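You operate a simulated robot arm through the tools that you are given. There is no shell and no other tool.

You are at the controls of a simulated two-armed robot. One attempt, no reset.

## Task
Pick up the parts carton marked "valves" from the wiring bench top with one hand, pass it to the other hand and put it on the shelf under the wiring bench. Set down upright: parts carton.

Only the result counts: the job must be done as asked and must still hold three seconds after the hand-in. Knocking over, shifting, dropping, spilling or breaking anything else fails it.

## Robot
Two 7-joint arms with two-finger parallel grippers on one trunk, on a base that moves. Base frame: it is fixed to the floor where the robot stands at the start and does not move with it; the origin is under the middle of the robot, x ahead of it, y to its left, z up. Lengths are in cm, angles in rad, forces in N, time in s.
The left shoulder is at the start at [7.1, 15.6, 100.5], the right one opposite. Each reaches about 123.1 cm from its shoulder. Places, roughly: parts carton [250, 0, 100]; shelf under the wiring bench [220, -10, 20]. Payload 3.91 kg a hand.
The tool frame of a hand sits at the grasp point between the pads (the TCP): z along the fingers, y along the line on which they close. The tips reach 3 cm beyond it. Largest opening 11 cm; finger width 2, thickness 1; the body of the gripper, 4.8 by 11.2 cm, starts 5.5 cm behind the TCP.
Orientation is that of the tool frame in the base frame, as a unit quaternion [w, x, y, z]. With the fingers straight down and closing along the base's y, the tool's x points along the base's -x, its y along +y and its z along -z.

## Interface
- The arms move only by the tool jog_arm. It takes "left_rows", "right_rows" or both (then of equal length, played together; a hand with none holds still); each is one flat list of numbers, 7 for each row, row after row: the turn, a rotation vector about the tool's x, y, z in rad, then the shift along the tool's x, y, z in m, then the gripper command, from -1 (fully open) to 1 (shut), values between in proportion. In form: [rx, ry, rz, tx, ty, tz, claw, rx, ry, rz, tx, ty, tz, claw, ...]. A call has 1 to 20 rows; each row is the pose to reach, as a shift and turn from the pose commanded when the call began, along the tool's axes at that moment. Rows are played at 5 a second. More than 5 cm and 0.15 rad between two rows, or a gripper value outside its range, and nothing of the call is played. A pose out of reach is approached as far as the arm can. The call stops where the force on the tool passes 40 N (or 10 N more than at its start, if that is more) or the arm is blocked; 0.2 s more then pass. Each finger travels about 10.8 cm/s and halts on what it meets, pressing with about 34 N; the grip force reading is that of the motor and also rises with nothing between the fingers. The clock runs only during rows and for 0.2 s after the last one: add rows that repeat a pose to give the fingers time. It gives the time, the measured TCP pose, the force on the tool (base axes), the opening and the grip force at its end, in the units of the frame above (readings bear some noise), with the torque about the TCP (base axes, N m) and any sound that the robot's microphone picked up.
- Cameras (640 x 400 px; columns grow to the right, rows downward): "scene" is now at [14.27, -0.45, 126.16]; the picture's right is [-0.05, -1.00, 0.00], its down [-0.31, 0.02, -0.95] and it looks along [0.95, -0.05, -0.31] (base axes); focal length 258 px, centre (320, 200). "left" rides on the left gripper at [7.2, -1.7, -10.4] in its tool frame; the picture's right is [0.23, 0.97, 0.00], its down [-0.76, 0.18, -0.62] and it looks along [-0.61, 0.14, 0.78] (tool axes); focal length 222 px, centre (320, 200). "right" rides on the right gripper at [7.2, 1.7, -10.3] in its tool frame; the picture's right is [-0.23, 0.97, 0.00], its down [-0.76, -0.18, -0.62] and it looks along [-0.61, -0.14, 0.78] (tool axes); focal length 222 px, centre (320, 200).
- get_image(camera): a new picture of that camera. The clock stands still meanwhile.
- lift_body(by): slides the trunk up (or, below 0, down) by that many cm; the arms and the scene camera ride with it, the base frame stays. It gives what a move gives, with no picture.
- roll_base(legs): drives the robot by 1 to 6 legs, each [ahead, left, turn to the left] in cm, cm and rad, along the robot's own axes; the way and the turn of a leg run together, so that a leg with both is an arc; at most 150 cm and 3.142 rad a leg. The arms and the cameras ride along, it lands a little off, and it stops where it bumps. It gives what a move gives.
- head_to(pan, tilt): turns the head with the scene camera to pan (to the left, within 1.501 rad either way) and tilt (down, from -0.506 to 1.204), counted from straight ahead of the robot. It gives what a move gives.
- probe_pixels(camera, pixels): there is no depth. For up to 12 entries [column, row, z] of the newest picture of that camera ("zoom" is the newest enlarged one), the place [x, y] in the base frame at which the ray of that pixel passes the height z, good to about 0.3 cm. The clock stands still meanwhile.
- enlarge(camera, box): a new picture of the part [left, top, right, bottom] of that camera's present view, enlarged. The clock stands still meanwhile.
- sign_off(): hands the job in; it is judged then, once.

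Open the grippers and draw the arms clear of the work before you hand the job in, unless the task says otherwise.

The tools are called after "Request:" by a JSON object that holds its "method" and its "body". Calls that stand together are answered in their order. jog_arm: Moves the arms, as the interface text tells. Its arguments: {"type":"object","properties":{"left_rows":{"type":"array","items":{"type":"number"}},"right_rows":{"type":"array","items":{"type":"number"}}},"required":[]} The other tools are called the same way: lift_body (by) moves the trunk up or down; roll_base (legs) drives the base; head_to (pan, tilt) turns the head that bears the scene camera; get_image (camera) takes a picture; probe_pixels (camera, pixels) gives the place at which the rays of pixels pass given heights; enlarge (camera, box) takes an enlarged picture of a part of a camera's view; sign_off () hands the job in.

At the start:

```text
clock: 0.0
left_tool_pos: [61.11, 30.95, 105.53]
left_orientation: [0.0, 0.0, 1.0, 0.0]
left_force: [0.1, -0.6, 0.1]
left_torque: [-0.02, 0.03, -0.02]
left_grip_width: 11.01
left_grasp_force: 0.1
right_tool_pos: [68.26, -29.73, 113.84]
right_orientation: [0.0, 0.0, 1.0, -0.001]
right_force: [-1.1, -0.4, 0.2]
right_torque: [0.04, -0.01, 0.02]
right_grip_width: 10.99
right_grasp_force: 0.1
trunk travel left (down, up): [-45.0, 49.0]
robot x, y, heading: [0.15, -0.29, -0.001]
head pan, tilt (commanded): [-0.051, 0.311]
```

scene: 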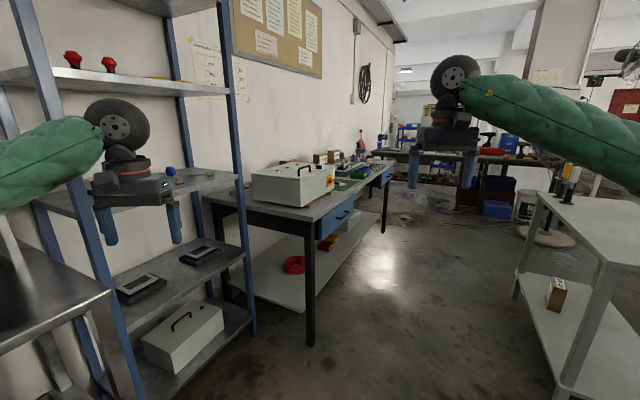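
right: 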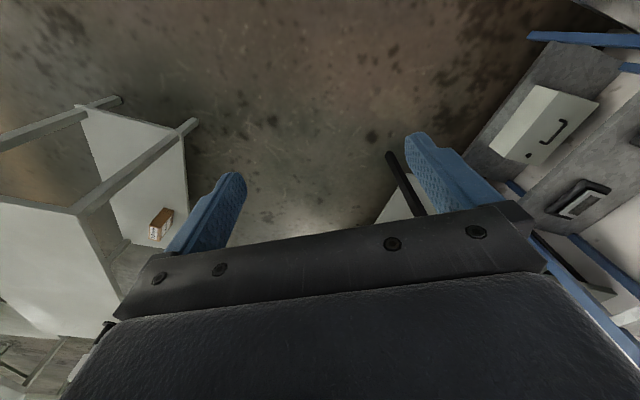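
left: 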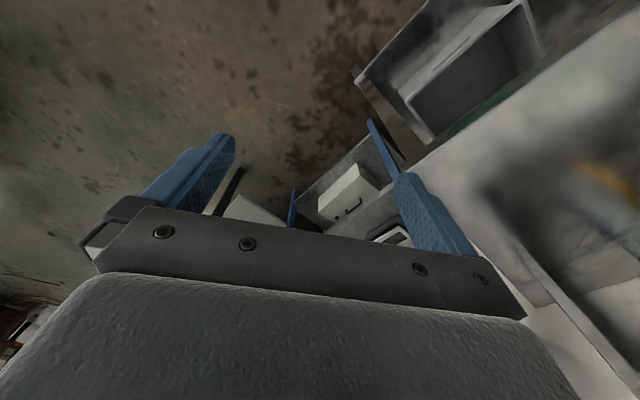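

The scene picture shows a bench with a grey case around (290,185), and small brown boxes near (325,157). I'll enlarge that part to find the carton marked "valves".

Request:
{"method": "enlarge", "body": {"camera": "scene", "box": [230, 120, 410, 232]}}

Request:
{"method": "enlarge", "body": {"camera": "scene", "box": [190, 130, 410, 340]}}

```text
3.56 times, centred on (320, 176) of scene
```

zoom: 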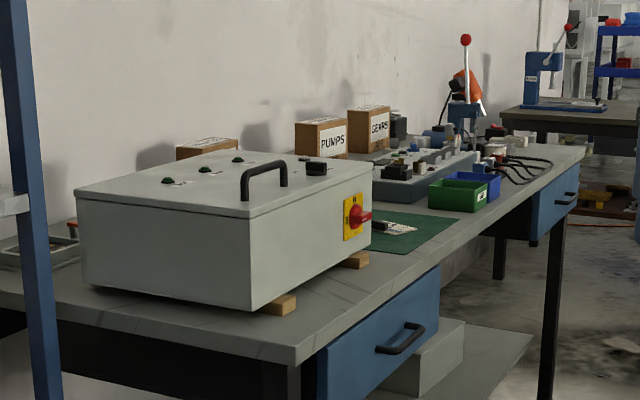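

```text
1.90 times, centred on (300, 235) of scene
```

zoom: 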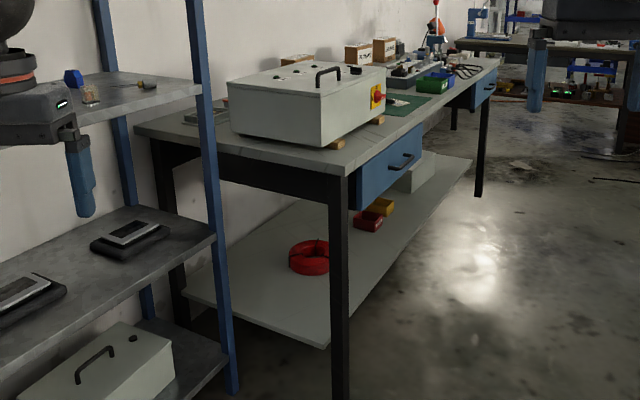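

The boxes visible read "PUMPS" and "GEARS"; a third carton is hidden behind the grey case. I'll probe the bench corners and boxes at several heights to build a map.

Request:
{"method": "probe_pixels", "body": {"camera": "scene", "pixels": [[310, 221, 90], [310, 221, 100], [310, 345, 0], [384, 232, 0], [395, 161, 90], [213, 195, 90], [213, 195, 80], [290, 161, 100], [322, 164, 90], [290, 161, 90], [310, 221, 80], [395, 161, 80]]}}

Request:
{"method": "get_image", "body": {"camera": "scene"}}

```text
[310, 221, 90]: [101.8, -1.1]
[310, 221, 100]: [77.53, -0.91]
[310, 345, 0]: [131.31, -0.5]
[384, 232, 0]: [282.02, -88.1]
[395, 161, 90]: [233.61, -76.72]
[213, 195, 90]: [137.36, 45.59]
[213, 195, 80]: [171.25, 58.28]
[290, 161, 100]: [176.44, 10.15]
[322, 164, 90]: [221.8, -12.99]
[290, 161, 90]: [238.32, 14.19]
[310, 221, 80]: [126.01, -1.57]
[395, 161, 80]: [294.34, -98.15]
```

```text
taken
```

scene: 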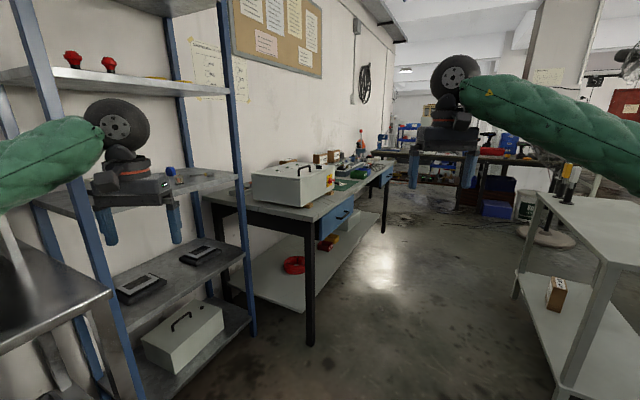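

The front legs' feet give a bench direction of about -30°. Next I look around with the head to map the obstacles (shelving on the left, white table on the right) before driving.

Request:
{"method": "probe_pixels", "body": {"camera": "scene", "pixels": [[253, 335, 0], [253, 335, 10], [515, 297, 0], [562, 395, 0], [540, 195, 80], [605, 265, 80], [605, 265, 90], [540, 195, 90], [555, 308, 20], [230, 92, 126], [236, 178, 90], [205, 281, 0]]}}

Request:
{"method": "head_to", "body": {"pan": -0.7, "tilt": 0.6}}

Request:
{"method": "get_image", "body": {"camera": "scene"}}

```text
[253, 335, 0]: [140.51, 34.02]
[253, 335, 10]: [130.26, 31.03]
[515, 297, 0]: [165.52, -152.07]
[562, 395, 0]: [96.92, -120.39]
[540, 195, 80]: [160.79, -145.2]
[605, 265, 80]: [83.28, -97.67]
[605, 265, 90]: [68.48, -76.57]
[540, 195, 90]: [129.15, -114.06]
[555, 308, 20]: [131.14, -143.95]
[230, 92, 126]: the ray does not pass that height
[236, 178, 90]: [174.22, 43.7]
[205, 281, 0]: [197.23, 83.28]
```

```text
clock: 1.0
left_tool_pos: [61.1, 30.99, 105.45]
left_orientation: [0.0, 0.0, 1.0, 0.0]
left_force: [-0.2, 0.3, -0.2]
left_torque: [0.01, 0.01, -0.01]
left_grip_width: 10.99
left_grasp_force: 0.1
right_tool_pos: [68.28, -29.72, 113.76]
right_orientation: [0.001, 0.0, 1.0, 0.0]
right_force: [-0.3, -0.4, 0.3]
right_torque: [-0.01, 0.0, -0.03]
right_grip_width: 11.03
right_grasp_force: 0.0
trunk travel left (down, up): [-45.0, 49.0]
robot x, y, heading: [0.04, 0.13, -0.002]
head pan, tilt (commanded): [-0.7, 0.6]
```

```text
taken
```

scene: 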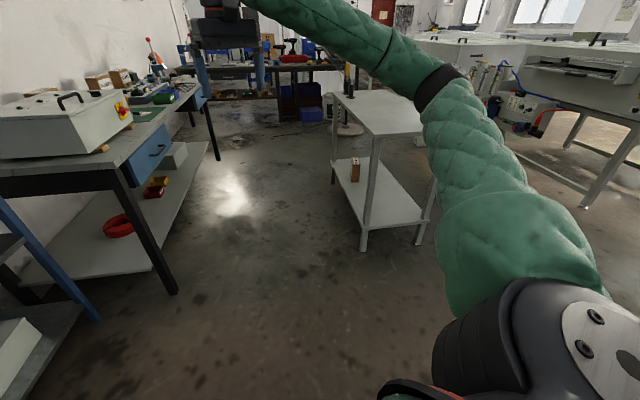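

White table legs stand at (362,250) and (335,185), the bench near leg foot is at (175,293). I probe these to plan a safe driving path.

Request:
{"method": "probe_pixels", "body": {"camera": "scene", "pixels": [[363, 250, 0], [332, 184, 0], [418, 244, 0], [175, 293, 0], [218, 160, 0], [98, 318, 0], [375, 137, 80], [332, 92, 80], [134, 184, 80], [18, 300, 0], [120, 165, 80], [128, 187, 80]]}}

Request:
{"method": "enlarge", "body": {"camera": "scene", "box": [300, 50, 460, 260]}}

Request:
{"method": "enlarge", "body": {"camera": "scene", "box": [0, 30, 230, 200]}}

```text
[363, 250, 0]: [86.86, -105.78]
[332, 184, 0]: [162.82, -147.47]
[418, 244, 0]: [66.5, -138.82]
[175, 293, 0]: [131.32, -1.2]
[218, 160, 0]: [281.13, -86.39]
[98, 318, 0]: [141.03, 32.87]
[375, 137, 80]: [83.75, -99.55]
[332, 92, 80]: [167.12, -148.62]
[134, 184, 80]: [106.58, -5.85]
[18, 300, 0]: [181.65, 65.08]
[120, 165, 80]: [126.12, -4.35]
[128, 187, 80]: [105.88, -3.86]
```

```text
1.90 times, centred on (380, 155) of scene
```

zoom: 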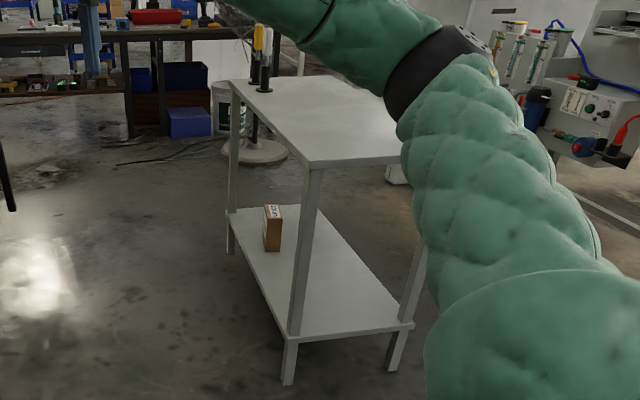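

```text
2.35 times, centred on (115, 115) of scene
```

zoom: 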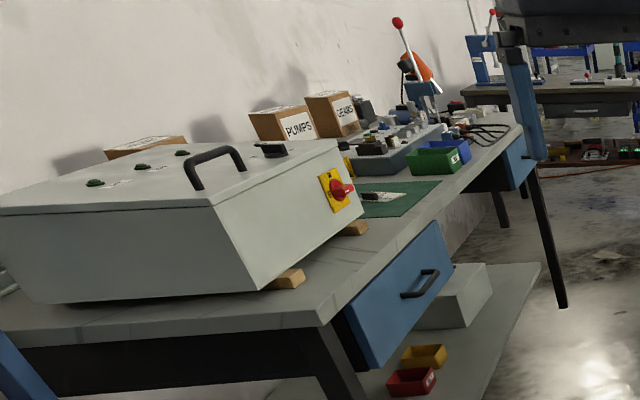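

The aisle between bench and white table is about 107 cm wide, and both run at -30°. I raise the trunk so the arms clear everything on the bench while driving, then look again from higher up.

Request:
{"method": "lift_body", "body": {"by": 40}}

Request:
{"method": "head_to", "body": {"pan": 0.0, "tilt": 0.45}}

Request:
{"method": "get_image", "body": {"camera": "scene"}}

Request:
{"method": "enlarge", "body": {"camera": "scene", "box": [230, 110, 410, 222]}}

```text
clock: 4.9
left_tool_pos: [60.95, 30.88, 145.52]
left_orientation: [0.0, 0.0, 1.0, 0.0]
left_force: [-0.1, -0.4, 0.0]
left_torque: [-0.03, 0.0, -0.02]
left_grip_width: 11.01
left_grasp_force: 0.1
right_tool_pos: [68.26, -29.8, 153.86]
right_orientation: [0.0, 0.0, 1.0, 0.0]
right_force: [0.2, 0.2, -0.1]
right_torque: [-0.05, 0.03, 0.0]
right_grip_width: 11.0
right_grasp_force: 0.1
trunk travel left (down, up): [-85.0, 9.0]
robot x, y, heading: [0.32, -0.38, 0.0]
head pan, tilt (commanded): [-0.7, 0.6]
```

```text
clock: 5.9
left_tool_pos: [61.01, 31.01, 145.54]
left_orientation: [0.0, -0.001, 1.0, 0.0]
left_force: [0.4, 0.0, -0.7]
left_torque: [-0.03, 0.03, 0.0]
left_grip_width: 11.0
left_grasp_force: 0.0
right_tool_pos: [68.31, -29.69, 153.84]
right_orientation: [0.001, 0.0, 1.0, 0.0]
right_force: [0.4, -0.4, -1.1]
right_torque: [0.0, 0.01, -0.01]
right_grip_width: 11.02
right_grasp_force: 0.0
trunk travel left (down, up): [-85.0, 9.0]
robot x, y, heading: [0.41, -0.09, 0.004]
head pan, tilt (commanded): [0.0, 0.45]
```

```text
taken
```

scene: 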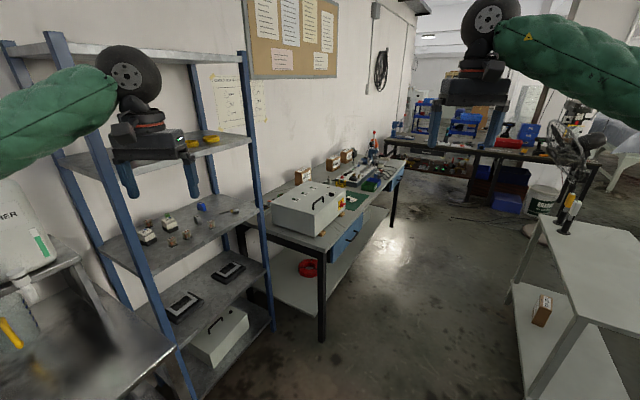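

```text
3.56 times, centred on (320, 166) of scene
```

zoom: 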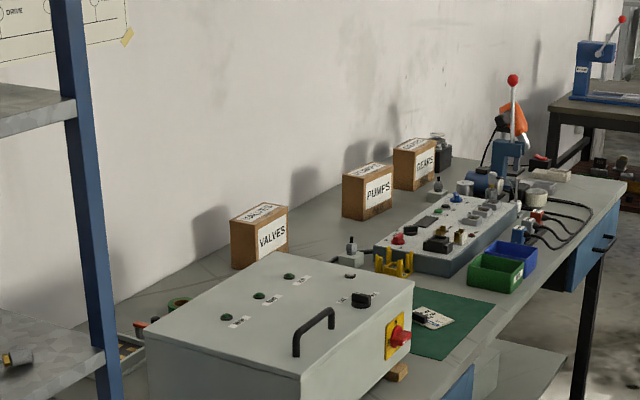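

The VALVES carton is visible now behind the grey case, at zoom (258,237). I enlarge the near bench corner and probe the carton to triangulate heights against the earlier view.

Request:
{"method": "probe_pixels", "body": {"camera": "zoom", "pixels": [[231, 264, 80], [256, 271, 80], [288, 255, 80], [231, 218, 92], [257, 228, 92], [288, 208, 92], [343, 216, 80], [367, 221, 80], [392, 204, 80], [146, 335, 105], [330, 257, 105], [413, 275, 105]]}}

Request:
{"method": "enlarge", "body": {"camera": "scene", "box": [230, 170, 410, 282]}}

```text
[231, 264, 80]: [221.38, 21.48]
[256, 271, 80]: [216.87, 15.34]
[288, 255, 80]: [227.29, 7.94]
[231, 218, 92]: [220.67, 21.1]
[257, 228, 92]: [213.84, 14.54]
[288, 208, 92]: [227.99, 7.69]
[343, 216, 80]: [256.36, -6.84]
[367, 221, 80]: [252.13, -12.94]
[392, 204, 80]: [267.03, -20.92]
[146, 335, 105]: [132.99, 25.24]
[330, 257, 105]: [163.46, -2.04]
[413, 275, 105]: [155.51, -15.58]
```

```text
3.56 times, centred on (320, 226) of scene
```

zoom: 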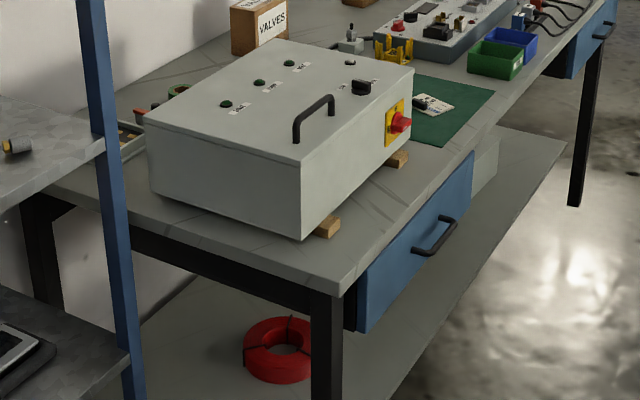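

I probe the bench's near corner at zoom (340,281) in this higher view at several heights to fix the bench height.

Request:
{"method": "probe_pixels", "body": {"camera": "zoom", "pixels": [[340, 281, 75], [340, 281, 80], [340, 281, 85], [340, 281, 90], [343, 298, 80], [280, 365, 20], [280, 365, 25], [310, 235, 82], [310, 175, 105], [490, 140, 20], [560, 140, 20], [150, 190, 82]]}}

```text
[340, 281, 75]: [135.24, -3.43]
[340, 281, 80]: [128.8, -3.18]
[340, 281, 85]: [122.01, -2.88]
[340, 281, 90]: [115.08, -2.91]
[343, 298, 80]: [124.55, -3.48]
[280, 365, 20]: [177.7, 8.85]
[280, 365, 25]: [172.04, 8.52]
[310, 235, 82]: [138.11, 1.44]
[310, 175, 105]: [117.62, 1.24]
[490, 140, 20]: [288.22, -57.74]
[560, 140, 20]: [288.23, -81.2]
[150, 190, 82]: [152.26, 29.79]
```

Bench top is at z≈81; the carton base corners are about (216,15), (227,8), (221,21), so its size is about 12.5 × 7.6 × 11.5 cm with depth (7.6) toward the wall. I look straight down to see the robot's own footprint before driving in.

Request:
{"method": "head_to", "body": {"pan": 0.0, "tilt": 1.204}}

Request:
{"method": "get_image", "body": {"camera": "scene"}}

Request:
{"method": "head_to", "body": {"pan": -1.2, "tilt": 1.0}}

Request:
{"method": "get_image", "body": {"camera": "scene"}}

```text
clock: 7.0
left_tool_pos: [61.03, 30.89, 145.45]
left_orientation: [0.0, 0.0, 1.0, 0.001]
left_force: [0.4, -0.1, 0.0]
left_torque: [0.02, 0.01, -0.01]
left_grip_width: 10.98
left_grasp_force: 0.1
right_tool_pos: [68.24, -29.71, 153.85]
right_orientation: [0.0, 0.0, 1.0, 0.0]
right_force: [0.6, -1.0, 0.3]
right_torque: [0.02, 0.01, -0.02]
right_grip_width: 11.0
right_grasp_force: 0.1
trunk travel left (down, up): [-85.0, 9.0]
robot x, y, heading: [-0.06, 0.06, 0.003]
head pan, tilt (commanded): [0.0, 1.201]
```

```text
taken
```

scene: 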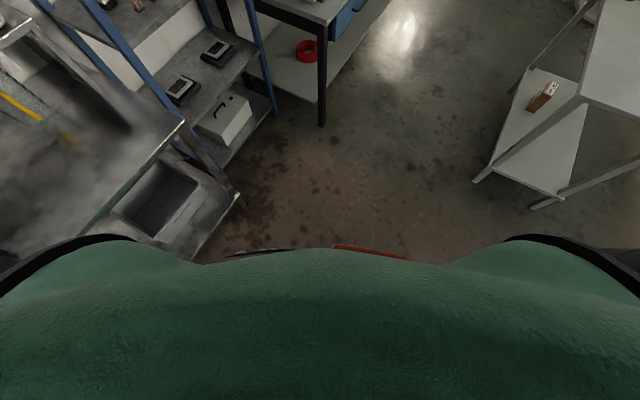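

```text
clock: 8.4
left_tool_pos: [61.12, 31.06, 145.46]
left_orientation: [0.0, 0.0, 1.0, 0.0]
left_force: [0.2, 0.1, 0.4]
left_torque: [0.01, -0.02, 0.02]
left_grip_width: 11.02
left_grasp_force: 0.1
right_tool_pos: [68.23, -29.65, 153.94]
right_orientation: [0.0, 0.0, 1.0, 0.0]
right_force: [-0.1, -0.1, -0.2]
right_torque: [0.01, 0.01, -0.01]
right_grip_width: 11.0
right_grasp_force: 0.0
trunk travel left (down, up): [-85.0, 9.0]
robot x, y, heading: [0.15, 0.14, -0.003]
head pan, tilt (commanded): [-1.201, 1.0]
```

```text
taken
```

scene: 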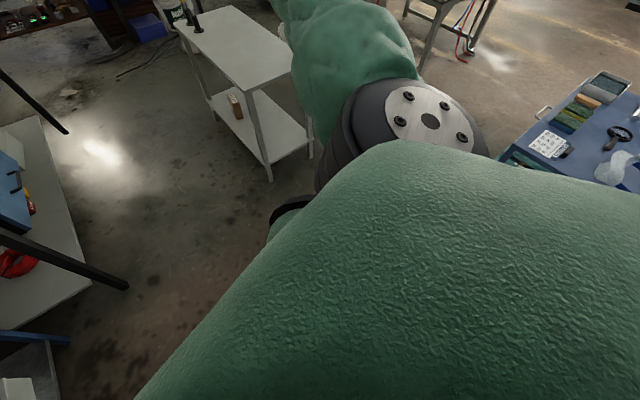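

A red/black rim at (365,248) in the straight-down view suggests the base extends to about 40 cm ahead of its middle. I turn the right hand about its axis so its camera looks back at the base and shows the true footprint.

Request:
{"method": "jog_arm", "body": {"right_rows": [0, 0, 0.15, 0, 0, 0, -1, 0, 0, 0.3, 0, 0, 0, -1, 0, 0, 0.45, 0, 0, 0, -1, 0, 0, 0.6, 0, 0, 0, -1, 0, 0, 0.75, 0, 0, 0, -1, 0, 0, 0.9, 0, 0, 0, -1, 0, 0, 1.05, 0, 0, 0, -1, 0, 0, 1.2, 0, 0, 0, -1, 0, 0, 1.35, 0, 0, 0, -1, 0, 0, 1.5, 0, 0, 0, -1, 0, 0, 1.65, 0, 0, 0, -1, 0, 0, 1.8, 0, 0, 0, -1, 0, 0, 1.95, 0, 0, 0, -1, 0, 0, 2.1, 0, 0, 0, -1, 0, 0, 2.25, 0, 0, 0, -1, 0, 0, 2.4, 0, 0, 0, -1, 0, 0, 2.55, 0, 0, 0, -1, 0, 0, 2.7, 0, 0, 0, -1, 0, 0, 2.85, 0, 0, 0, -1, 0, 0, 3.0, 0, 0, 0, -1]}}

Request:
{"method": "get_image", "body": {"camera": "right"}}

```text
clock: 12.6
left_tool_pos: [61.0, 30.98, 145.49]
left_orientation: [-0.001, 0.0, 1.0, 0.0]
left_force: [-0.1, 0.2, -0.2]
left_torque: [0.01, 0.01, -0.02]
left_grip_width: 11.04
left_grasp_force: 0.0
right_tool_pos: [68.28, -29.61, 153.87]
right_orientation: [0.0, 0.998, 0.07, -0.001]
right_force: [1.0, -0.2, -0.4]
right_torque: [0.01, 0.01, 0.02]
right_grip_width: 10.97
right_grasp_force: 0.1
trunk travel left (down, up): [-85.0, 9.0]
robot x, y, heading: [0.22, -0.13, -0.004]
head pan, tilt (commanded): [-1.201, 1.0]
```

```text
taken
```

right: 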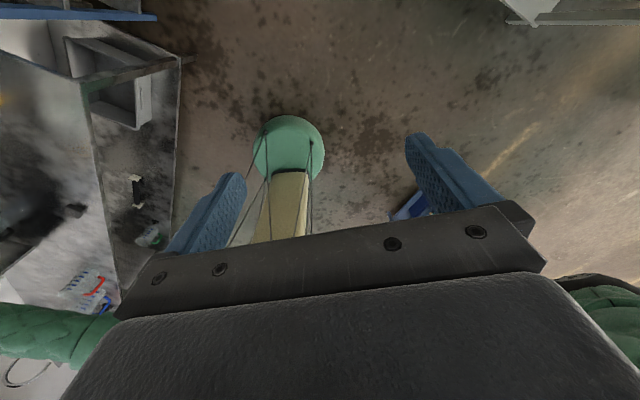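

A green disc with a beige column at (288,145) may be the robot's own base. I probe where it lies.

Request:
{"method": "probe_pixels", "body": {"camera": "right", "pixels": [[254, 145, 0], [324, 145, 0], [288, 115, 0], [288, 175, 0], [288, 115, 10], [254, 145, 10], [324, 145, 10], [270, 230, 60], [180, 60, 80], [185, 60, 0], [288, 115, 20]]}}

Request:
{"method": "enlarge", "body": {"camera": "right", "box": [200, 80, 420, 220]}}

```text
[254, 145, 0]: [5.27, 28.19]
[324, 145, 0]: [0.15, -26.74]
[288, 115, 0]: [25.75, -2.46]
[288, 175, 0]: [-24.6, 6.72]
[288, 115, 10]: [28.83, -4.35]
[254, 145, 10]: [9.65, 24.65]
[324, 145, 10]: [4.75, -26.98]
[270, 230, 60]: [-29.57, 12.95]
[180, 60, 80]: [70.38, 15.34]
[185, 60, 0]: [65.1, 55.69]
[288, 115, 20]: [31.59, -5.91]
```

```text
2.86 times, centred on (310, 150) of right
```

zoom: 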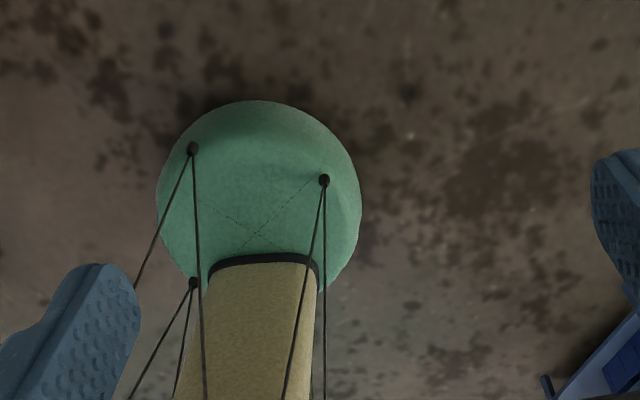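

The base is a round disc of about 27 cm radius, so it turns freely in the aisle. I drive to about (180,-91) in the aisle, then turn to face the bench (heading ≈1.05).

Request:
{"method": "roll_base", "body": {"legs": [[90, -45.5, 0], [90, -45.5, 0]]}}

Request:
{"method": "head_to", "body": {"pan": 0.6, "tilt": 0.6}}

Request:
{"method": "get_image", "body": {"camera": "scene"}}

```text
clock: 22.7
left_tool_pos: [241.97, -62.89, 145.5]
left_orientation: [0.0, 0.014, 1.0, 0.0]
left_force: [0.0, -0.5, -0.3]
left_torque: [0.01, 0.02, 0.0]
left_grip_width: 11.0
left_grasp_force: 0.0
right_tool_pos: [247.36, -123.76, 153.75]
right_orientation: [0.0, 0.998, 0.056, 0.001]
right_force: [0.4, 0.2, 0.2]
right_torque: [-0.01, 0.02, -0.04]
right_grip_width: 11.03
right_grasp_force: 0.1
trunk travel left (down, up): [-85.0, 9.0]
robot x, y, heading: [180.29, -92.33, -0.032]
head pan, tilt (commanded): [-1.201, 1.0]
```

```text
clock: 24.5
left_tool_pos: [242.03, -62.85, 145.43]
left_orientation: [-0.001, 0.015, 1.0, 0.0]
left_force: [-0.3, -0.6, 0.6]
left_torque: [-0.01, 0.0, 0.01]
left_grip_width: 11.0
left_grasp_force: 0.0
right_tool_pos: [247.44, -123.64, 153.86]
right_orientation: [0.001, 0.998, 0.055, 0.001]
right_force: [-0.4, -0.4, -0.6]
right_torque: [-0.01, 0.03, 0.0]
right_grip_width: 11.03
right_grasp_force: 0.0
trunk travel left (down, up): [-85.0, 9.0]
robot x, y, heading: [179.98, -92.26, -0.032]
head pan, tilt (commanded): [0.6, 0.6]
```

```text
taken
```

scene: 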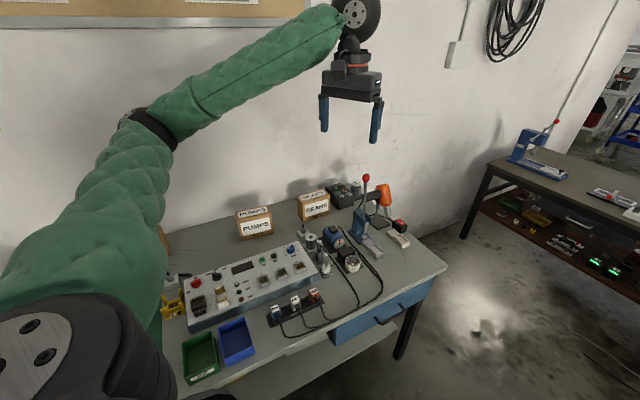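

The robot stands at (180,-92), heading -0.03, and both hands are well above the bench. I turn left 1.08 rad to face the wall.

Request:
{"method": "roll_base", "body": {"legs": [[0, 0, 1.08]]}}

Request:
{"method": "head_to", "body": {"pan": 0.15, "tilt": 0.7}}

Request:
{"method": "get_image", "body": {"camera": "scene"}}

Request:
{"method": "get_image", "body": {"camera": "left"}}

```text
clock: 27.6
left_tool_pos: [185.66, -23.89, 145.53]
left_orientation: [0.0, -0.488, 0.873, 0.0]
left_force: [-0.5, 0.1, 0.0]
left_torque: [0.01, 0.0, 0.0]
left_grip_width: 10.99
left_grasp_force: 0.2
right_tool_pos: [241.12, -49.51, 153.8]
right_orientation: [0.0, 0.836, 0.549, -0.001]
right_force: [-0.1, -0.4, 0.9]
right_torque: [-0.01, 0.01, -0.02]
right_grip_width: 11.0
right_grasp_force: 0.1
trunk travel left (down, up): [-85.0, 9.0]
robot x, y, heading: [180.45, -92.25, 1.021]
head pan, tilt (commanded): [0.6, 0.6]
```

```text
clock: 28.4
left_tool_pos: [185.78, -23.84, 145.49]
left_orientation: [-0.001, -0.489, 0.872, 0.0]
left_force: [-0.5, 0.7, 0.4]
left_torque: [0.0, -0.01, -0.02]
left_grip_width: 11.01
left_grasp_force: 0.0
right_tool_pos: [241.04, -49.48, 153.8]
right_orientation: [0.0, 0.836, 0.549, 0.0]
right_force: [-0.5, -0.1, -0.3]
right_torque: [-0.02, 0.04, -0.02]
right_grip_width: 11.0
right_grasp_force: 0.0
trunk travel left (down, up): [-85.0, 9.0]
robot x, y, heading: [180.4, -92.12, 1.023]
head pan, tilt (commanded): [0.15, 0.7]
```

```text
taken
```

scene: 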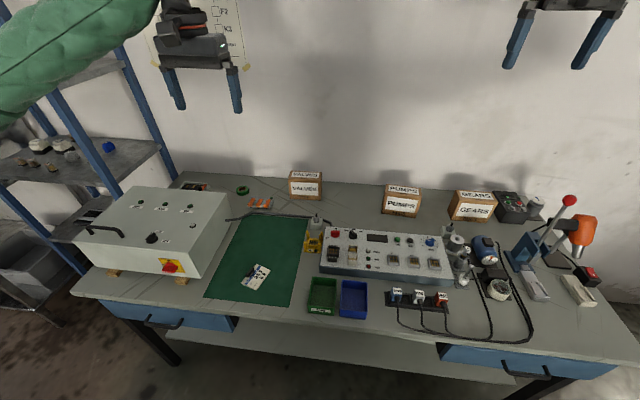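

```text
taken
```

left: 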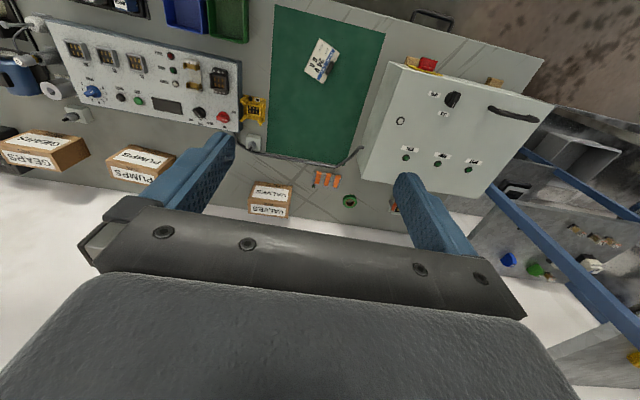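

The VALVES carton stands at (305,186) near the wall, with free bench around it. I enlarge and probe its corners in both cameras.

Request:
{"method": "enlarge", "body": {"camera": "scene", "box": [250, 150, 370, 225]}}

Request:
{"method": "enlarge", "body": {"camera": "left", "box": [210, 160, 338, 240]}}

Request:
{"method": "probe_pixels", "body": {"camera": "left", "pixels": [[249, 214, 81], [286, 217, 81], [257, 182, 92.5], [292, 185, 92.5], [249, 203, 92.5], [288, 206, 92.5]]}}

```text
5.33 times, centred on (310, 188) of scene
```

zoom: 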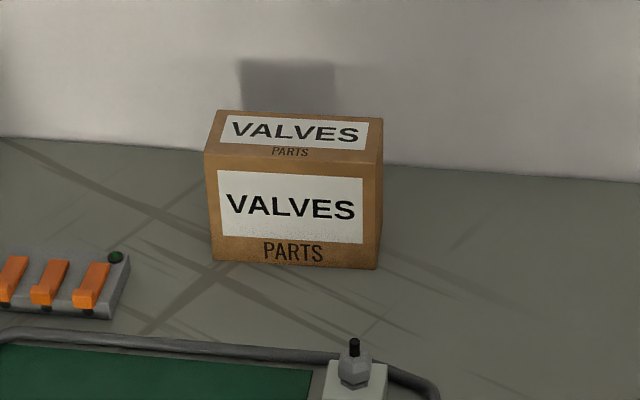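

```text
5.00 times, centred on (274, 200) of left
```

zoom: 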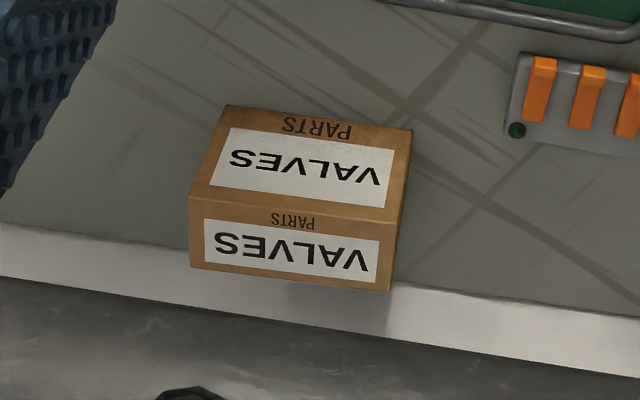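

```text
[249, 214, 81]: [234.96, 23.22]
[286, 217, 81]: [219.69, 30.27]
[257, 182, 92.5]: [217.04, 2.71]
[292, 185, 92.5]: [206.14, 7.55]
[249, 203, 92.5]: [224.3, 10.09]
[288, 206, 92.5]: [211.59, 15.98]
```

The enlarged left view shows the front-bottom edge at zoom (225,104)–(412,130), the front-top edge at (190,198)–(398,223) and the back-top edge at (192,268)–(390,292). I probe them at several heights.

Request:
{"method": "probe_pixels", "body": {"camera": "zoom", "pixels": [[225, 104, 81], [412, 130, 81], [190, 198, 91], [398, 223, 91], [192, 268, 91], [390, 292, 91], [190, 198, 93], [398, 223, 93], [225, 104, 80], [412, 130, 80], [80, 235, 81], [500, 295, 81]]}}

Request:
{"method": "enlarge", "body": {"camera": "scene", "box": [250, 150, 370, 225]}}

Request:
{"method": "probe_pixels", "body": {"camera": "zoom", "pixels": [[213, 262, 81], [377, 270, 81], [205, 153, 91], [382, 163, 91], [216, 110, 91], [384, 119, 91], [205, 153, 93], [382, 163, 93], [216, 110, 93], [384, 119, 93], [480, 175, 81], [100, 145, 81]]}}

```text
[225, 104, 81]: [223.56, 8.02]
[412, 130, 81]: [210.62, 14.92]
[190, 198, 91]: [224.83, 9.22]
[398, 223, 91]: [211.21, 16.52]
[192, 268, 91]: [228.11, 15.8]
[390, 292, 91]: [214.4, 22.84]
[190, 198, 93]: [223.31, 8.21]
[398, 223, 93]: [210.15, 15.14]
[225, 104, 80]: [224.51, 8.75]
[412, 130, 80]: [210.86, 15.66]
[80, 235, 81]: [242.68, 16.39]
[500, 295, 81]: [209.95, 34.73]
```

```text
5.33 times, centred on (310, 188) of scene
```

zoom: 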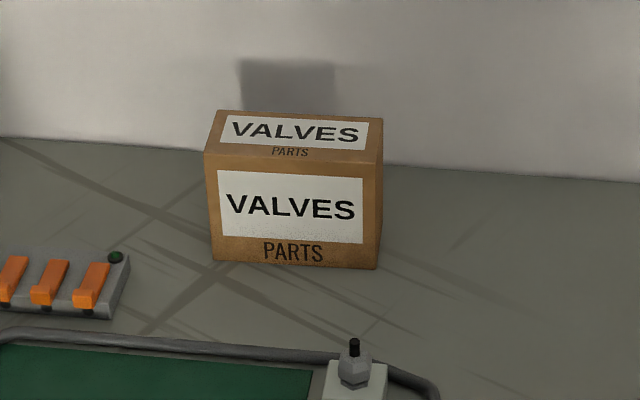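

```text
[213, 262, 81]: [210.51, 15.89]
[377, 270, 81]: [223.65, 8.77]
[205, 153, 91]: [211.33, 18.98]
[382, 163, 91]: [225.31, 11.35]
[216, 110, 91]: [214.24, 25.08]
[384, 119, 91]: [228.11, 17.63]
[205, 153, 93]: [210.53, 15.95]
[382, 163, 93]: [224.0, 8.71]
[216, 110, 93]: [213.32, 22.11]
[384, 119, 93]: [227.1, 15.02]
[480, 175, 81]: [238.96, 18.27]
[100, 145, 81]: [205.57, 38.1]
```

Both views agree: the carton is about 14.8 × 7 × 12 cm, centre about (218.8, 15.0), top at z≈93, long side at -28°, with ~8.5 cm free behind it. I close in so the left shoulder lines up with it.

Request:
{"method": "roll_base", "body": {"legs": [[14.0, 5.0, 0.045]]}}

Request:
{"method": "head_to", "body": {"pan": 0.1, "tilt": 0.85}}

Request:
{"method": "get_image", "body": {"camera": "scene"}}

```text
clock: 29.8
left_tool_pos: [185.43, -8.85, 145.64]
left_orientation: [-0.001, -0.509, 0.861, 0.0]
left_force: [-0.1, -0.5, 0.4]
left_torque: [0.06, 0.02, 0.01]
left_grip_width: 11.01
left_grasp_force: 0.1
right_tool_pos: [242.0, -31.79, 154.03]
right_orientation: [-0.001, 0.823, 0.568, 0.002]
right_force: [0.7, 0.3, 0.3]
right_torque: [-0.01, -0.04, 0.01]
right_grip_width: 11.01
right_grasp_force: 0.0
trunk travel left (down, up): [-85.0, 9.0]
robot x, y, heading: [182.71, -77.17, 1.065]
head pan, tilt (commanded): [0.15, 0.7]
```

```text
clock: 30.5
left_tool_pos: [185.29, -8.54, 145.5]
left_orientation: [0.0, -0.509, 0.861, 0.0]
left_force: [0.3, -0.4, -0.3]
left_torque: [0.02, -0.03, -0.02]
left_grip_width: 11.01
left_grasp_force: 0.0
right_tool_pos: [242.0, -31.53, 153.81]
right_orientation: [0.001, 0.823, 0.568, 0.0]
right_force: [-0.5, 0.4, 1.0]
right_torque: [0.02, -0.03, -0.02]
right_grip_width: 11.01
right_grasp_force: 0.1
trunk travel left (down, up): [-85.0, 9.0]
robot x, y, heading: [183.16, -76.93, 1.067]
head pan, tilt (commanded): [0.099, 0.85]
```

```text
taken
```

scene: 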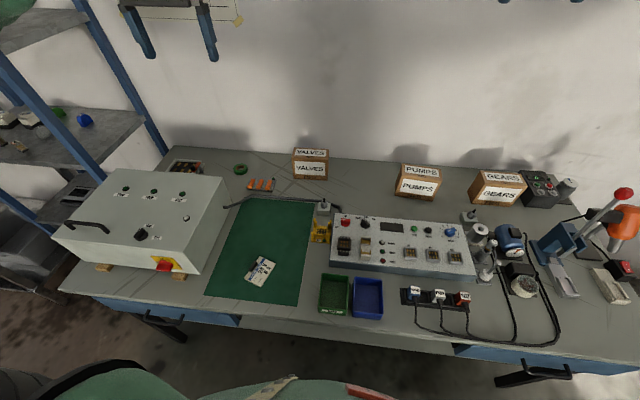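

Robot is at (183.2,-77.0), heading 1.067; the carton lies about 98 cm ahead and 13 cm left, straight in front of the left shoulder. I turn the left hand 90° about its finger axis so it closes across the carton's 7 cm depth, camera outward.

Request:
{"method": "jog_arm", "body": {"left_rows": [0, 0, 0.142, 0, 0, 0, -1, 0, 0, 0.284, 0, 0, 0, -1, 0, 0, 0.426, 0, 0, 0, -1, 0, 0, 0.568, 0, 0, 0, -1, 0, 0, 0.71, 0, 0, 0, -1, 0, 0, 0.852, 0, 0, 0, -1, 0, 0, 0.994, 0, 0, 0, -1, 0, 0, 1.136, 0, 0, 0, -1, 0, 0, 1.278, 0, 0, 0, -1, 0, 0, 1.42, 0, 0, 0, -1, 0, 0, 1.56, 0, 0, 0, -1]}}

Request:
{"method": "get_image", "body": {"camera": "scene"}}

Request:
{"method": "get_image", "body": {"camera": "left"}}

```text
clock: 32.9
left_tool_pos: [185.43, -8.45, 145.4]
left_orientation: [0.0, 0.245, 0.97, 0.0]
left_force: [0.3, 0.2, 0.8]
left_torque: [0.02, 0.03, -0.01]
left_grip_width: 10.97
left_grasp_force: 0.0
right_tool_pos: [241.77, -31.56, 153.79]
right_orientation: [0.0, 0.823, 0.567, 0.001]
right_force: [0.5, -0.7, -0.3]
right_torque: [0.01, 0.0, -0.02]
right_grip_width: 10.99
right_grasp_force: 0.1
trunk travel left (down, up): [-85.0, 9.0]
robot x, y, heading: [182.88, -77.01, 1.063]
head pan, tilt (commanded): [0.099, 0.85]
```

```text
taken
```

scene: 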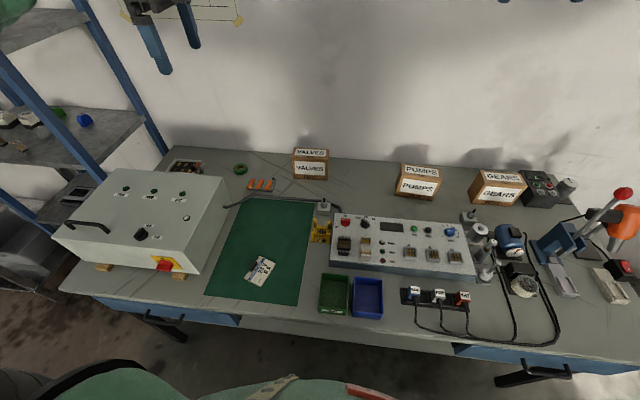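

```text
taken
```

left: 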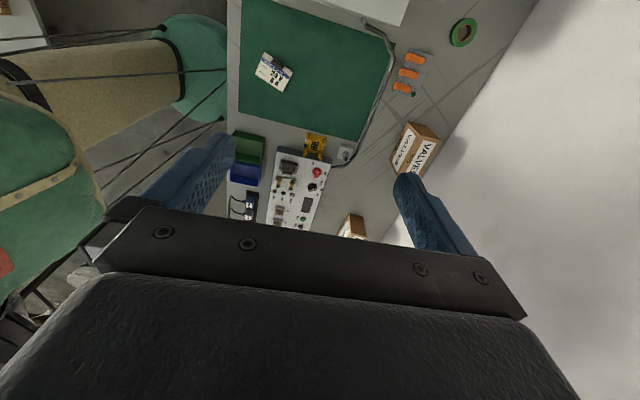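

The left hand now has its closing line along (0.475,0.882), matching the carton's depth. I lower the trunk 25 cm so the shoulder is level with the wrist at the grasp; right hand stays at z≈129 over the panel, clear of the press.

Request:
{"method": "lift_body", "body": {"by": -25}}

Request:
{"method": "jog_arm", "body": {"left_rows": [0, 0, 0, -0.02, 0.04, 0, -1, 0, 0, 0, -0.04, 0.08, 0, -1, 0, 0, 0, -0.06, 0.12, 0, -1, 0, 0, 0, -0.08, 0.16, 0, -1, 0, 0, 0, -0.1, 0.2, 0, -1, 0, 0, 0, -0.12, 0.24, 0, -1, 0, 0, 0, -0.14, 0.28, 0, -1, 0, 0, 0, -0.16, 0.32, 0, -1, 0, 0, 0, -0.182, 0.36, 0, -1, 0, 0, 0, -0.182, 0.366, 0, -1]}}

Request:
{"method": "get_image", "body": {"camera": "left"}}

Request:
{"method": "get_image", "body": {"camera": "scene"}}

```text
clock: 35.5
left_tool_pos: [185.36, -8.66, 120.46]
left_orientation: [0.001, 0.244, 0.97, 0.0]
left_force: [0.1, -0.9, -0.7]
left_torque: [0.01, -0.03, -0.01]
left_grip_width: 11.0
left_grasp_force: 0.0
right_tool_pos: [241.98, -31.67, 128.77]
right_orientation: [0.001, 0.823, 0.568, 0.0]
right_force: [-0.7, -0.6, -0.1]
right_torque: [-0.01, 0.02, -0.02]
right_grip_width: 11.02
right_grasp_force: 0.1
trunk travel left (down, up): [-60.0, 34.0]
robot x, y, heading: [183.09, -77.29, 1.065]
head pan, tilt (commanded): [0.099, 0.85]
```

```text
clock: 37.7
left_tool_pos: [218.62, 14.94, 120.6]
left_orientation: [0.0, 0.242, 0.97, 0.0]
left_force: [0.2, 0.2, 0.3]
left_torque: [0.04, -0.02, 0.02]
left_grip_width: 11.01
left_grasp_force: 0.0
right_tool_pos: [241.85, -31.69, 128.88]
right_orientation: [0.001, 0.823, 0.569, 0.0]
right_force: [-0.1, -0.7, 1.1]
right_torque: [0.0, -0.02, 0.01]
right_grip_width: 10.99
right_grasp_force: 0.0
trunk travel left (down, up): [-60.0, 34.0]
robot x, y, heading: [183.05, -77.02, 1.069]
head pan, tilt (commanded): [0.099, 0.85]
```

```text
taken
```

left: 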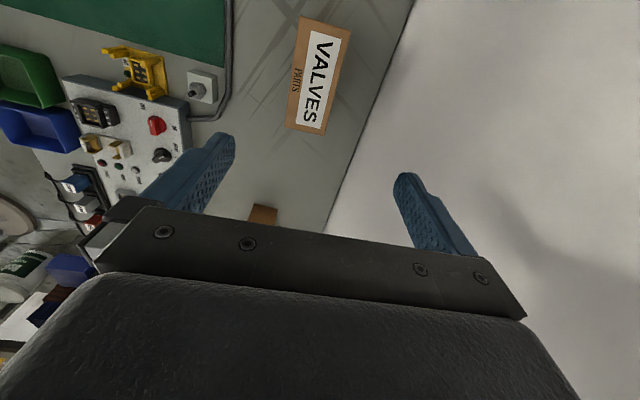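

```text
taken
```

scene: 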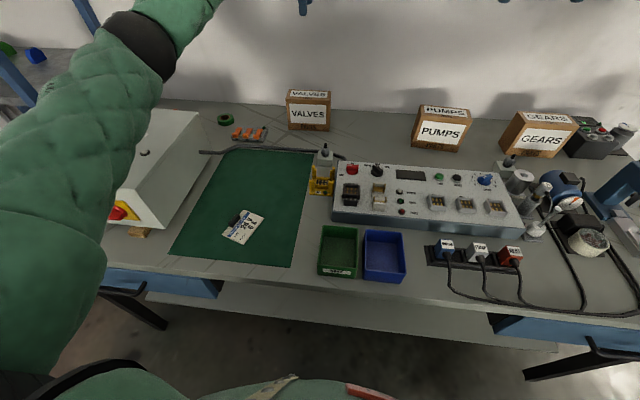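

The left hand reached (218.6,14.9,120.6). The carton top shows at (318,75) in the left view; I enlarge and probe its top corners to confirm the alignment.

Request:
{"method": "enlarge", "body": {"camera": "left", "box": [240, 0, 400, 150]}}

Request:
{"method": "enlarge", "body": {"camera": "scene", "box": [260, 75, 360, 138]}}

```text
2.67 times, centred on (320, 75) of left
```

zoom: 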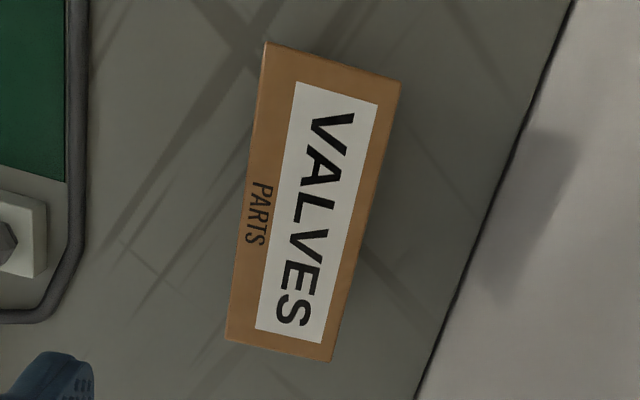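

```text
6.35 times, centred on (310, 106) of scene
```

zoom: 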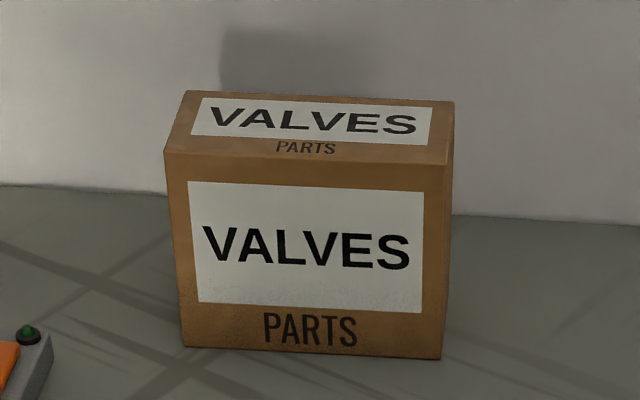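

I probe the carton corners in both newest views at z=93 (top) and z=81 (bottom).

Request:
{"method": "probe_pixels", "body": {"camera": "left", "pixels": [[299.4, 15.8, 93], [350, 30.8, 93], [323.7, 135.8, 93], [284.4, 127.5, 93], [356, 150, 81], [415, 0, 81]]}}

Request:
{"method": "probe_pixels", "body": {"camera": "zoom", "pixels": [[163, 152, 93], [448, 165, 93], [187, 91, 93], [455, 102, 93], [183, 347, 81], [440, 360, 81], [50, 187, 81], [560, 220, 81]]}}

```text
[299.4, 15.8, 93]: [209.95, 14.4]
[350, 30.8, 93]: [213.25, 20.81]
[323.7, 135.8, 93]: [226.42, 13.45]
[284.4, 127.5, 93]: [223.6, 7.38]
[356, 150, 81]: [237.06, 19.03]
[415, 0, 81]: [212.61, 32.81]
```

```text
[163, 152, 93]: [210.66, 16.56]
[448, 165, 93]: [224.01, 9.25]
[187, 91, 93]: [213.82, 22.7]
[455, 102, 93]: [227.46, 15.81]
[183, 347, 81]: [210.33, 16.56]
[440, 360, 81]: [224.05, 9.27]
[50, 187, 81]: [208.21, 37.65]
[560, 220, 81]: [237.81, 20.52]
```

The left camera (nearly overhead) puts the carton centre about 1 cm nearer the robot than my TCP; the disagreement with the scene camera implies bench z≈82 and carton top ≈94. I shift 1 cm back and descend to z≈101 to re-check.

Request:
{"method": "jog_arm", "body": {"left_rows": [0, 0, 0, 0, -0.005, 0.04, -1, 0, 0, 0, 0, -0.008, 0.08, -1, 0, 0, 0, 0, -0.008, 0.12, -1, 0, 0, 0, 0, -0.008, 0.16, -1, 0, 0, 0, 0, -0.008, 0.195, -1, 0, 0, 0, 0, -0.008, 0.195, -1]}}

Request:
{"method": "get_image", "body": {"camera": "left"}}

Request:
{"method": "get_image", "body": {"camera": "scene"}}

```text
clock: 39.1
left_tool_pos: [219.11, 13.62, 101.53]
left_orientation: [-0.002, 0.245, 0.969, 0.004]
left_force: [-0.4, 0.2, -0.4]
left_torque: [-0.01, 0.03, -0.01]
left_grip_width: 10.97
left_grasp_force: 0.1
right_tool_pos: [242.6, -32.34, 129.0]
right_orientation: [-0.002, 0.823, 0.568, 0.0]
right_force: [0.5, -0.1, 0.4]
right_torque: [0.02, -0.01, 0.0]
right_grip_width: 10.96
right_grasp_force: 0.0
trunk travel left (down, up): [-60.0, 34.0]
robot x, y, heading: [183.07, -77.14, 1.067]
head pan, tilt (commanded): [0.099, 0.85]
```

```text
taken
```

left: 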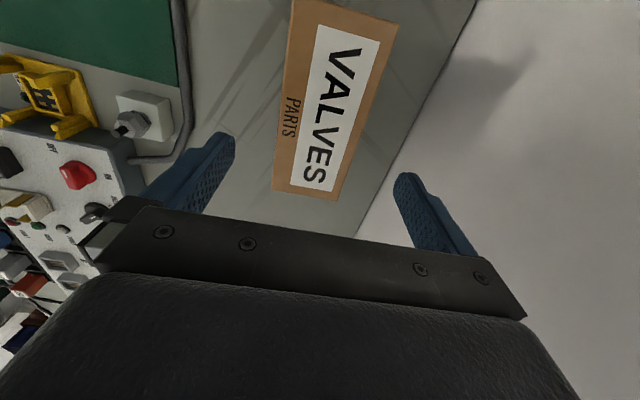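

```text
taken
```

scene: 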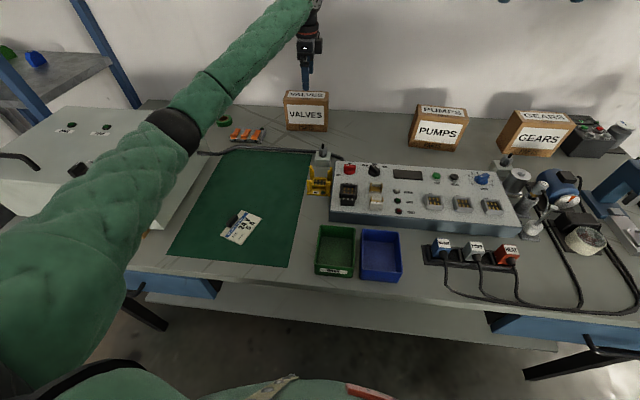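

The carton is centred between the fingers in the left view. The left elbow at scene (170,130) passes near the grey case, so I enlarge that region before descending further.

Request:
{"method": "enlarge", "body": {"camera": "scene", "box": [0, 60, 320, 260]}}

Request:
{"method": "enlarge", "body": {"camera": "scene", "box": [250, 20, 378, 140]}}

Request:
{"method": "probe_pixels", "body": {"camera": "left", "pixels": [[397, 22, 94], [340, 200, 94], [273, 189, 94], [291, 0, 94], [358, 238, 82], [475, 0, 82]]}}

```text
2.00 times, centred on (160, 160) of scene
```

zoom: 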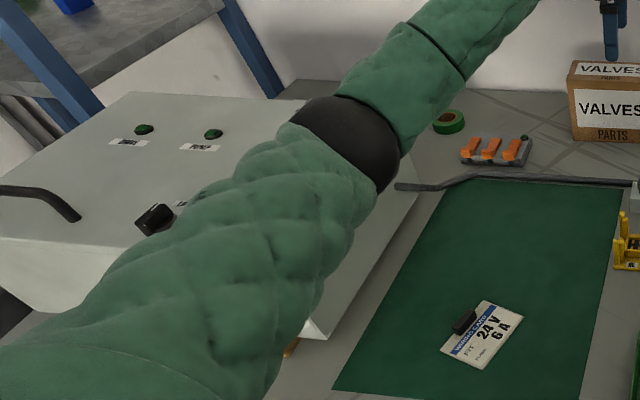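

```text
3.33 times, centred on (314, 80) of scene
```

zoom: 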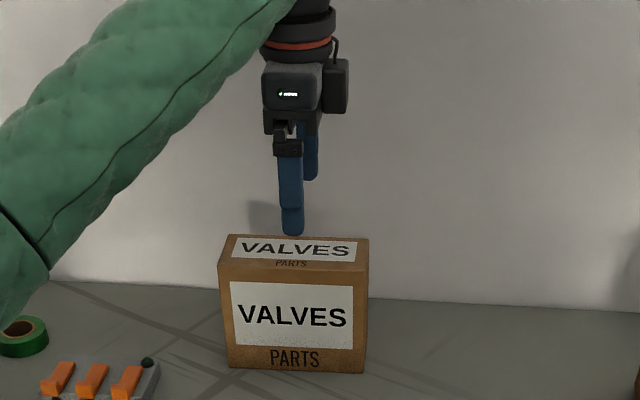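

```text
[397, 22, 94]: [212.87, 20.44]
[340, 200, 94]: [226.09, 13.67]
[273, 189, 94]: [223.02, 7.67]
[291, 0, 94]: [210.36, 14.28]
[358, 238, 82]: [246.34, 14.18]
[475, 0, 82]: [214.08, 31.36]
```

Probing the case's right side and estimating where the elbow hangs relative to it; I also repeat the present pose for a settled reading.

Request:
{"method": "probe_pixels", "body": {"camera": "scene", "pixels": [[153, 227, 85], [206, 160, 85], [172, 130, 108], [172, 130, 112], [172, 130, 116], [10, 120, 105], [66, 107, 105], [66, 107, 100], [155, 220, 100]]}}

Request:
{"method": "jog_arm", "body": {"left_rows": [0, 0, 0, 0, 0, 0, -1, 0, 0, 0, 0, 0, 0, -1]}}

```text
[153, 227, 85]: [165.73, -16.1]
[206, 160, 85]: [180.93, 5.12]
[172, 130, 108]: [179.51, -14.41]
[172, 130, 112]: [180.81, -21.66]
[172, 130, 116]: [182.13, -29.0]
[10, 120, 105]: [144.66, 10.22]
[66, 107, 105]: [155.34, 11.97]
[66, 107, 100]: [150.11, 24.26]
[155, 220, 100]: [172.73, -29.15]
```

```text
clock: 39.7
left_tool_pos: [219.09, 13.68, 101.63]
left_orientation: [-0.004, 0.245, 0.969, 0.002]
left_force: [0.2, -0.3, 0.0]
left_torque: [-0.01, -0.03, 0.02]
left_grip_width: 10.99
left_grasp_force: 0.1
right_tool_pos: [242.65, -32.46, 128.83]
right_orientation: [-0.004, 0.824, 0.567, -0.001]
right_force: [-0.8, 0.2, 0.4]
right_torque: [0.0, -0.01, 0.0]
right_grip_width: 10.97
right_grasp_force: 0.0
trunk travel left (down, up): [-60.0, 34.0]
robot x, y, heading: [182.92, -77.01, 1.066]
head pan, tilt (commanded): [0.099, 0.85]
```

Both hands read about 1 cm to the right of the commanded place, and the body seems slightly tilted: the left elbow may be pressing on the grey case. I go straight back up the same path and check.

Request:
{"method": "jog_arm", "body": {"left_rows": [0, 0, 0, 0, 0, -0.04, -1, 0, 0, 0, 0, 0, -0.08, -1, 0, 0, 0, 0, 0, -0.12, -1, 0, 0, 0, 0, 0, -0.16, -1, 0, 0, 0, 0, 0, -0.195, -1, 0, 0, 0, 0, 0, -0.195, -1]}}

Request:
{"method": "get_image", "body": {"camera": "scene"}}

```text
clock: 41.1
left_tool_pos: [218.23, 14.47, 120.3]
left_orientation: [0.001, 0.244, 0.97, -0.001]
left_force: [0.0, -0.2, -0.6]
left_torque: [-0.03, -0.03, -0.01]
left_grip_width: 11.0
left_grasp_force: 0.1
right_tool_pos: [242.02, -31.62, 128.72]
right_orientation: [0.001, 0.822, 0.569, -0.001]
right_force: [0.5, 0.7, 0.4]
right_torque: [-0.05, 0.03, 0.04]
right_grip_width: 11.0
right_grasp_force: 0.0
trunk travel left (down, up): [-60.0, 34.0]
robot x, y, heading: [183.02, -77.28, 1.063]
head pan, tilt (commanded): [0.099, 0.85]
```

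```text
taken
```

scene: 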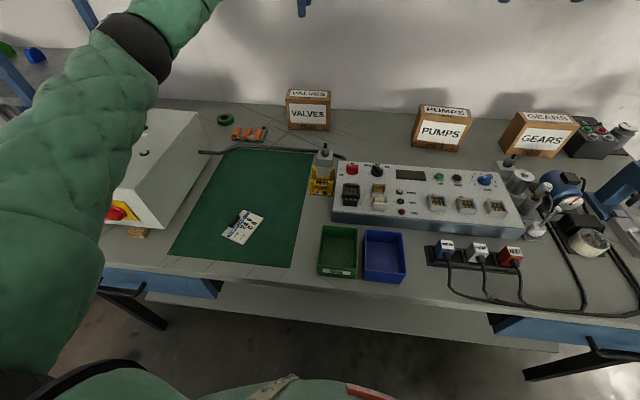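

Back up, the body returned to its place, so the left elbow was indeed leaning on the case's right edge (case right face at u≈41). The case looks unmoved (knob still at (122,211)). I raise the trunk 10 cm and move the base 22 cm to the right so the elbow clears the case.

Request:
{"method": "lift_body", "body": {"by": 12}}

Request:
{"method": "roll_base", "body": {"legs": [[0, -22, 0]]}}

Request:
{"method": "get_image", "body": {"camera": "scene"}}

```text
clock: 42.6
left_tool_pos: [218.37, 14.4, 132.23]
left_orientation: [0.0, 0.244, 0.97, 0.0]
left_force: [-0.5, 1.4, 0.4]
left_torque: [0.01, -0.01, -0.05]
left_grip_width: 10.98
left_grasp_force: 0.1
right_tool_pos: [241.98, -31.61, 140.84]
right_orientation: [0.0, 0.823, 0.568, 0.0]
right_force: [1.0, 0.5, -0.2]
right_torque: [0.01, -0.05, -0.02]
right_grip_width: 11.01
right_grasp_force: 0.0
trunk travel left (down, up): [-72.0, 22.0]
robot x, y, heading: [183.07, -77.05, 1.062]
head pan, tilt (commanded): [0.099, 0.85]
```

```text
clock: 44.3
left_tool_pos: [236.85, 4.13, 132.43]
left_orientation: [0.0, 0.243, 0.97, 0.0]
left_force: [-0.5, 0.1, 0.4]
left_torque: [0.01, 0.01, -0.01]
left_grip_width: 10.99
left_grasp_force: 0.1
right_tool_pos: [260.64, -41.76, 140.81]
right_orientation: [-0.001, 0.822, 0.569, 0.0]
right_force: [0.4, -0.5, 0.1]
right_torque: [0.03, 0.0, 0.0]
right_grip_width: 11.0
right_grasp_force: 0.1
trunk travel left (down, up): [-72.0, 22.0]
robot x, y, heading: [201.76, -87.19, 1.065]
head pan, tilt (commanded): [0.099, 0.85]
```

```text
taken
```

scene: 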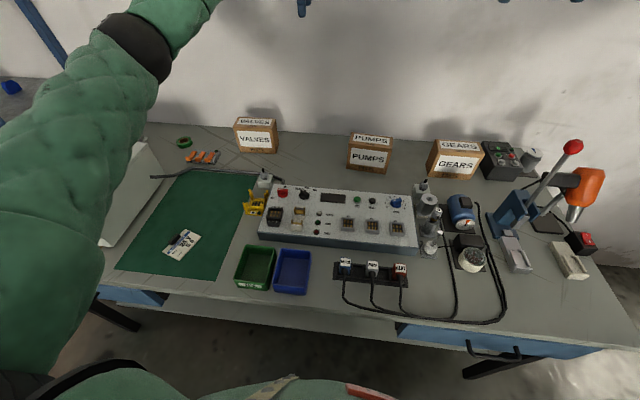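

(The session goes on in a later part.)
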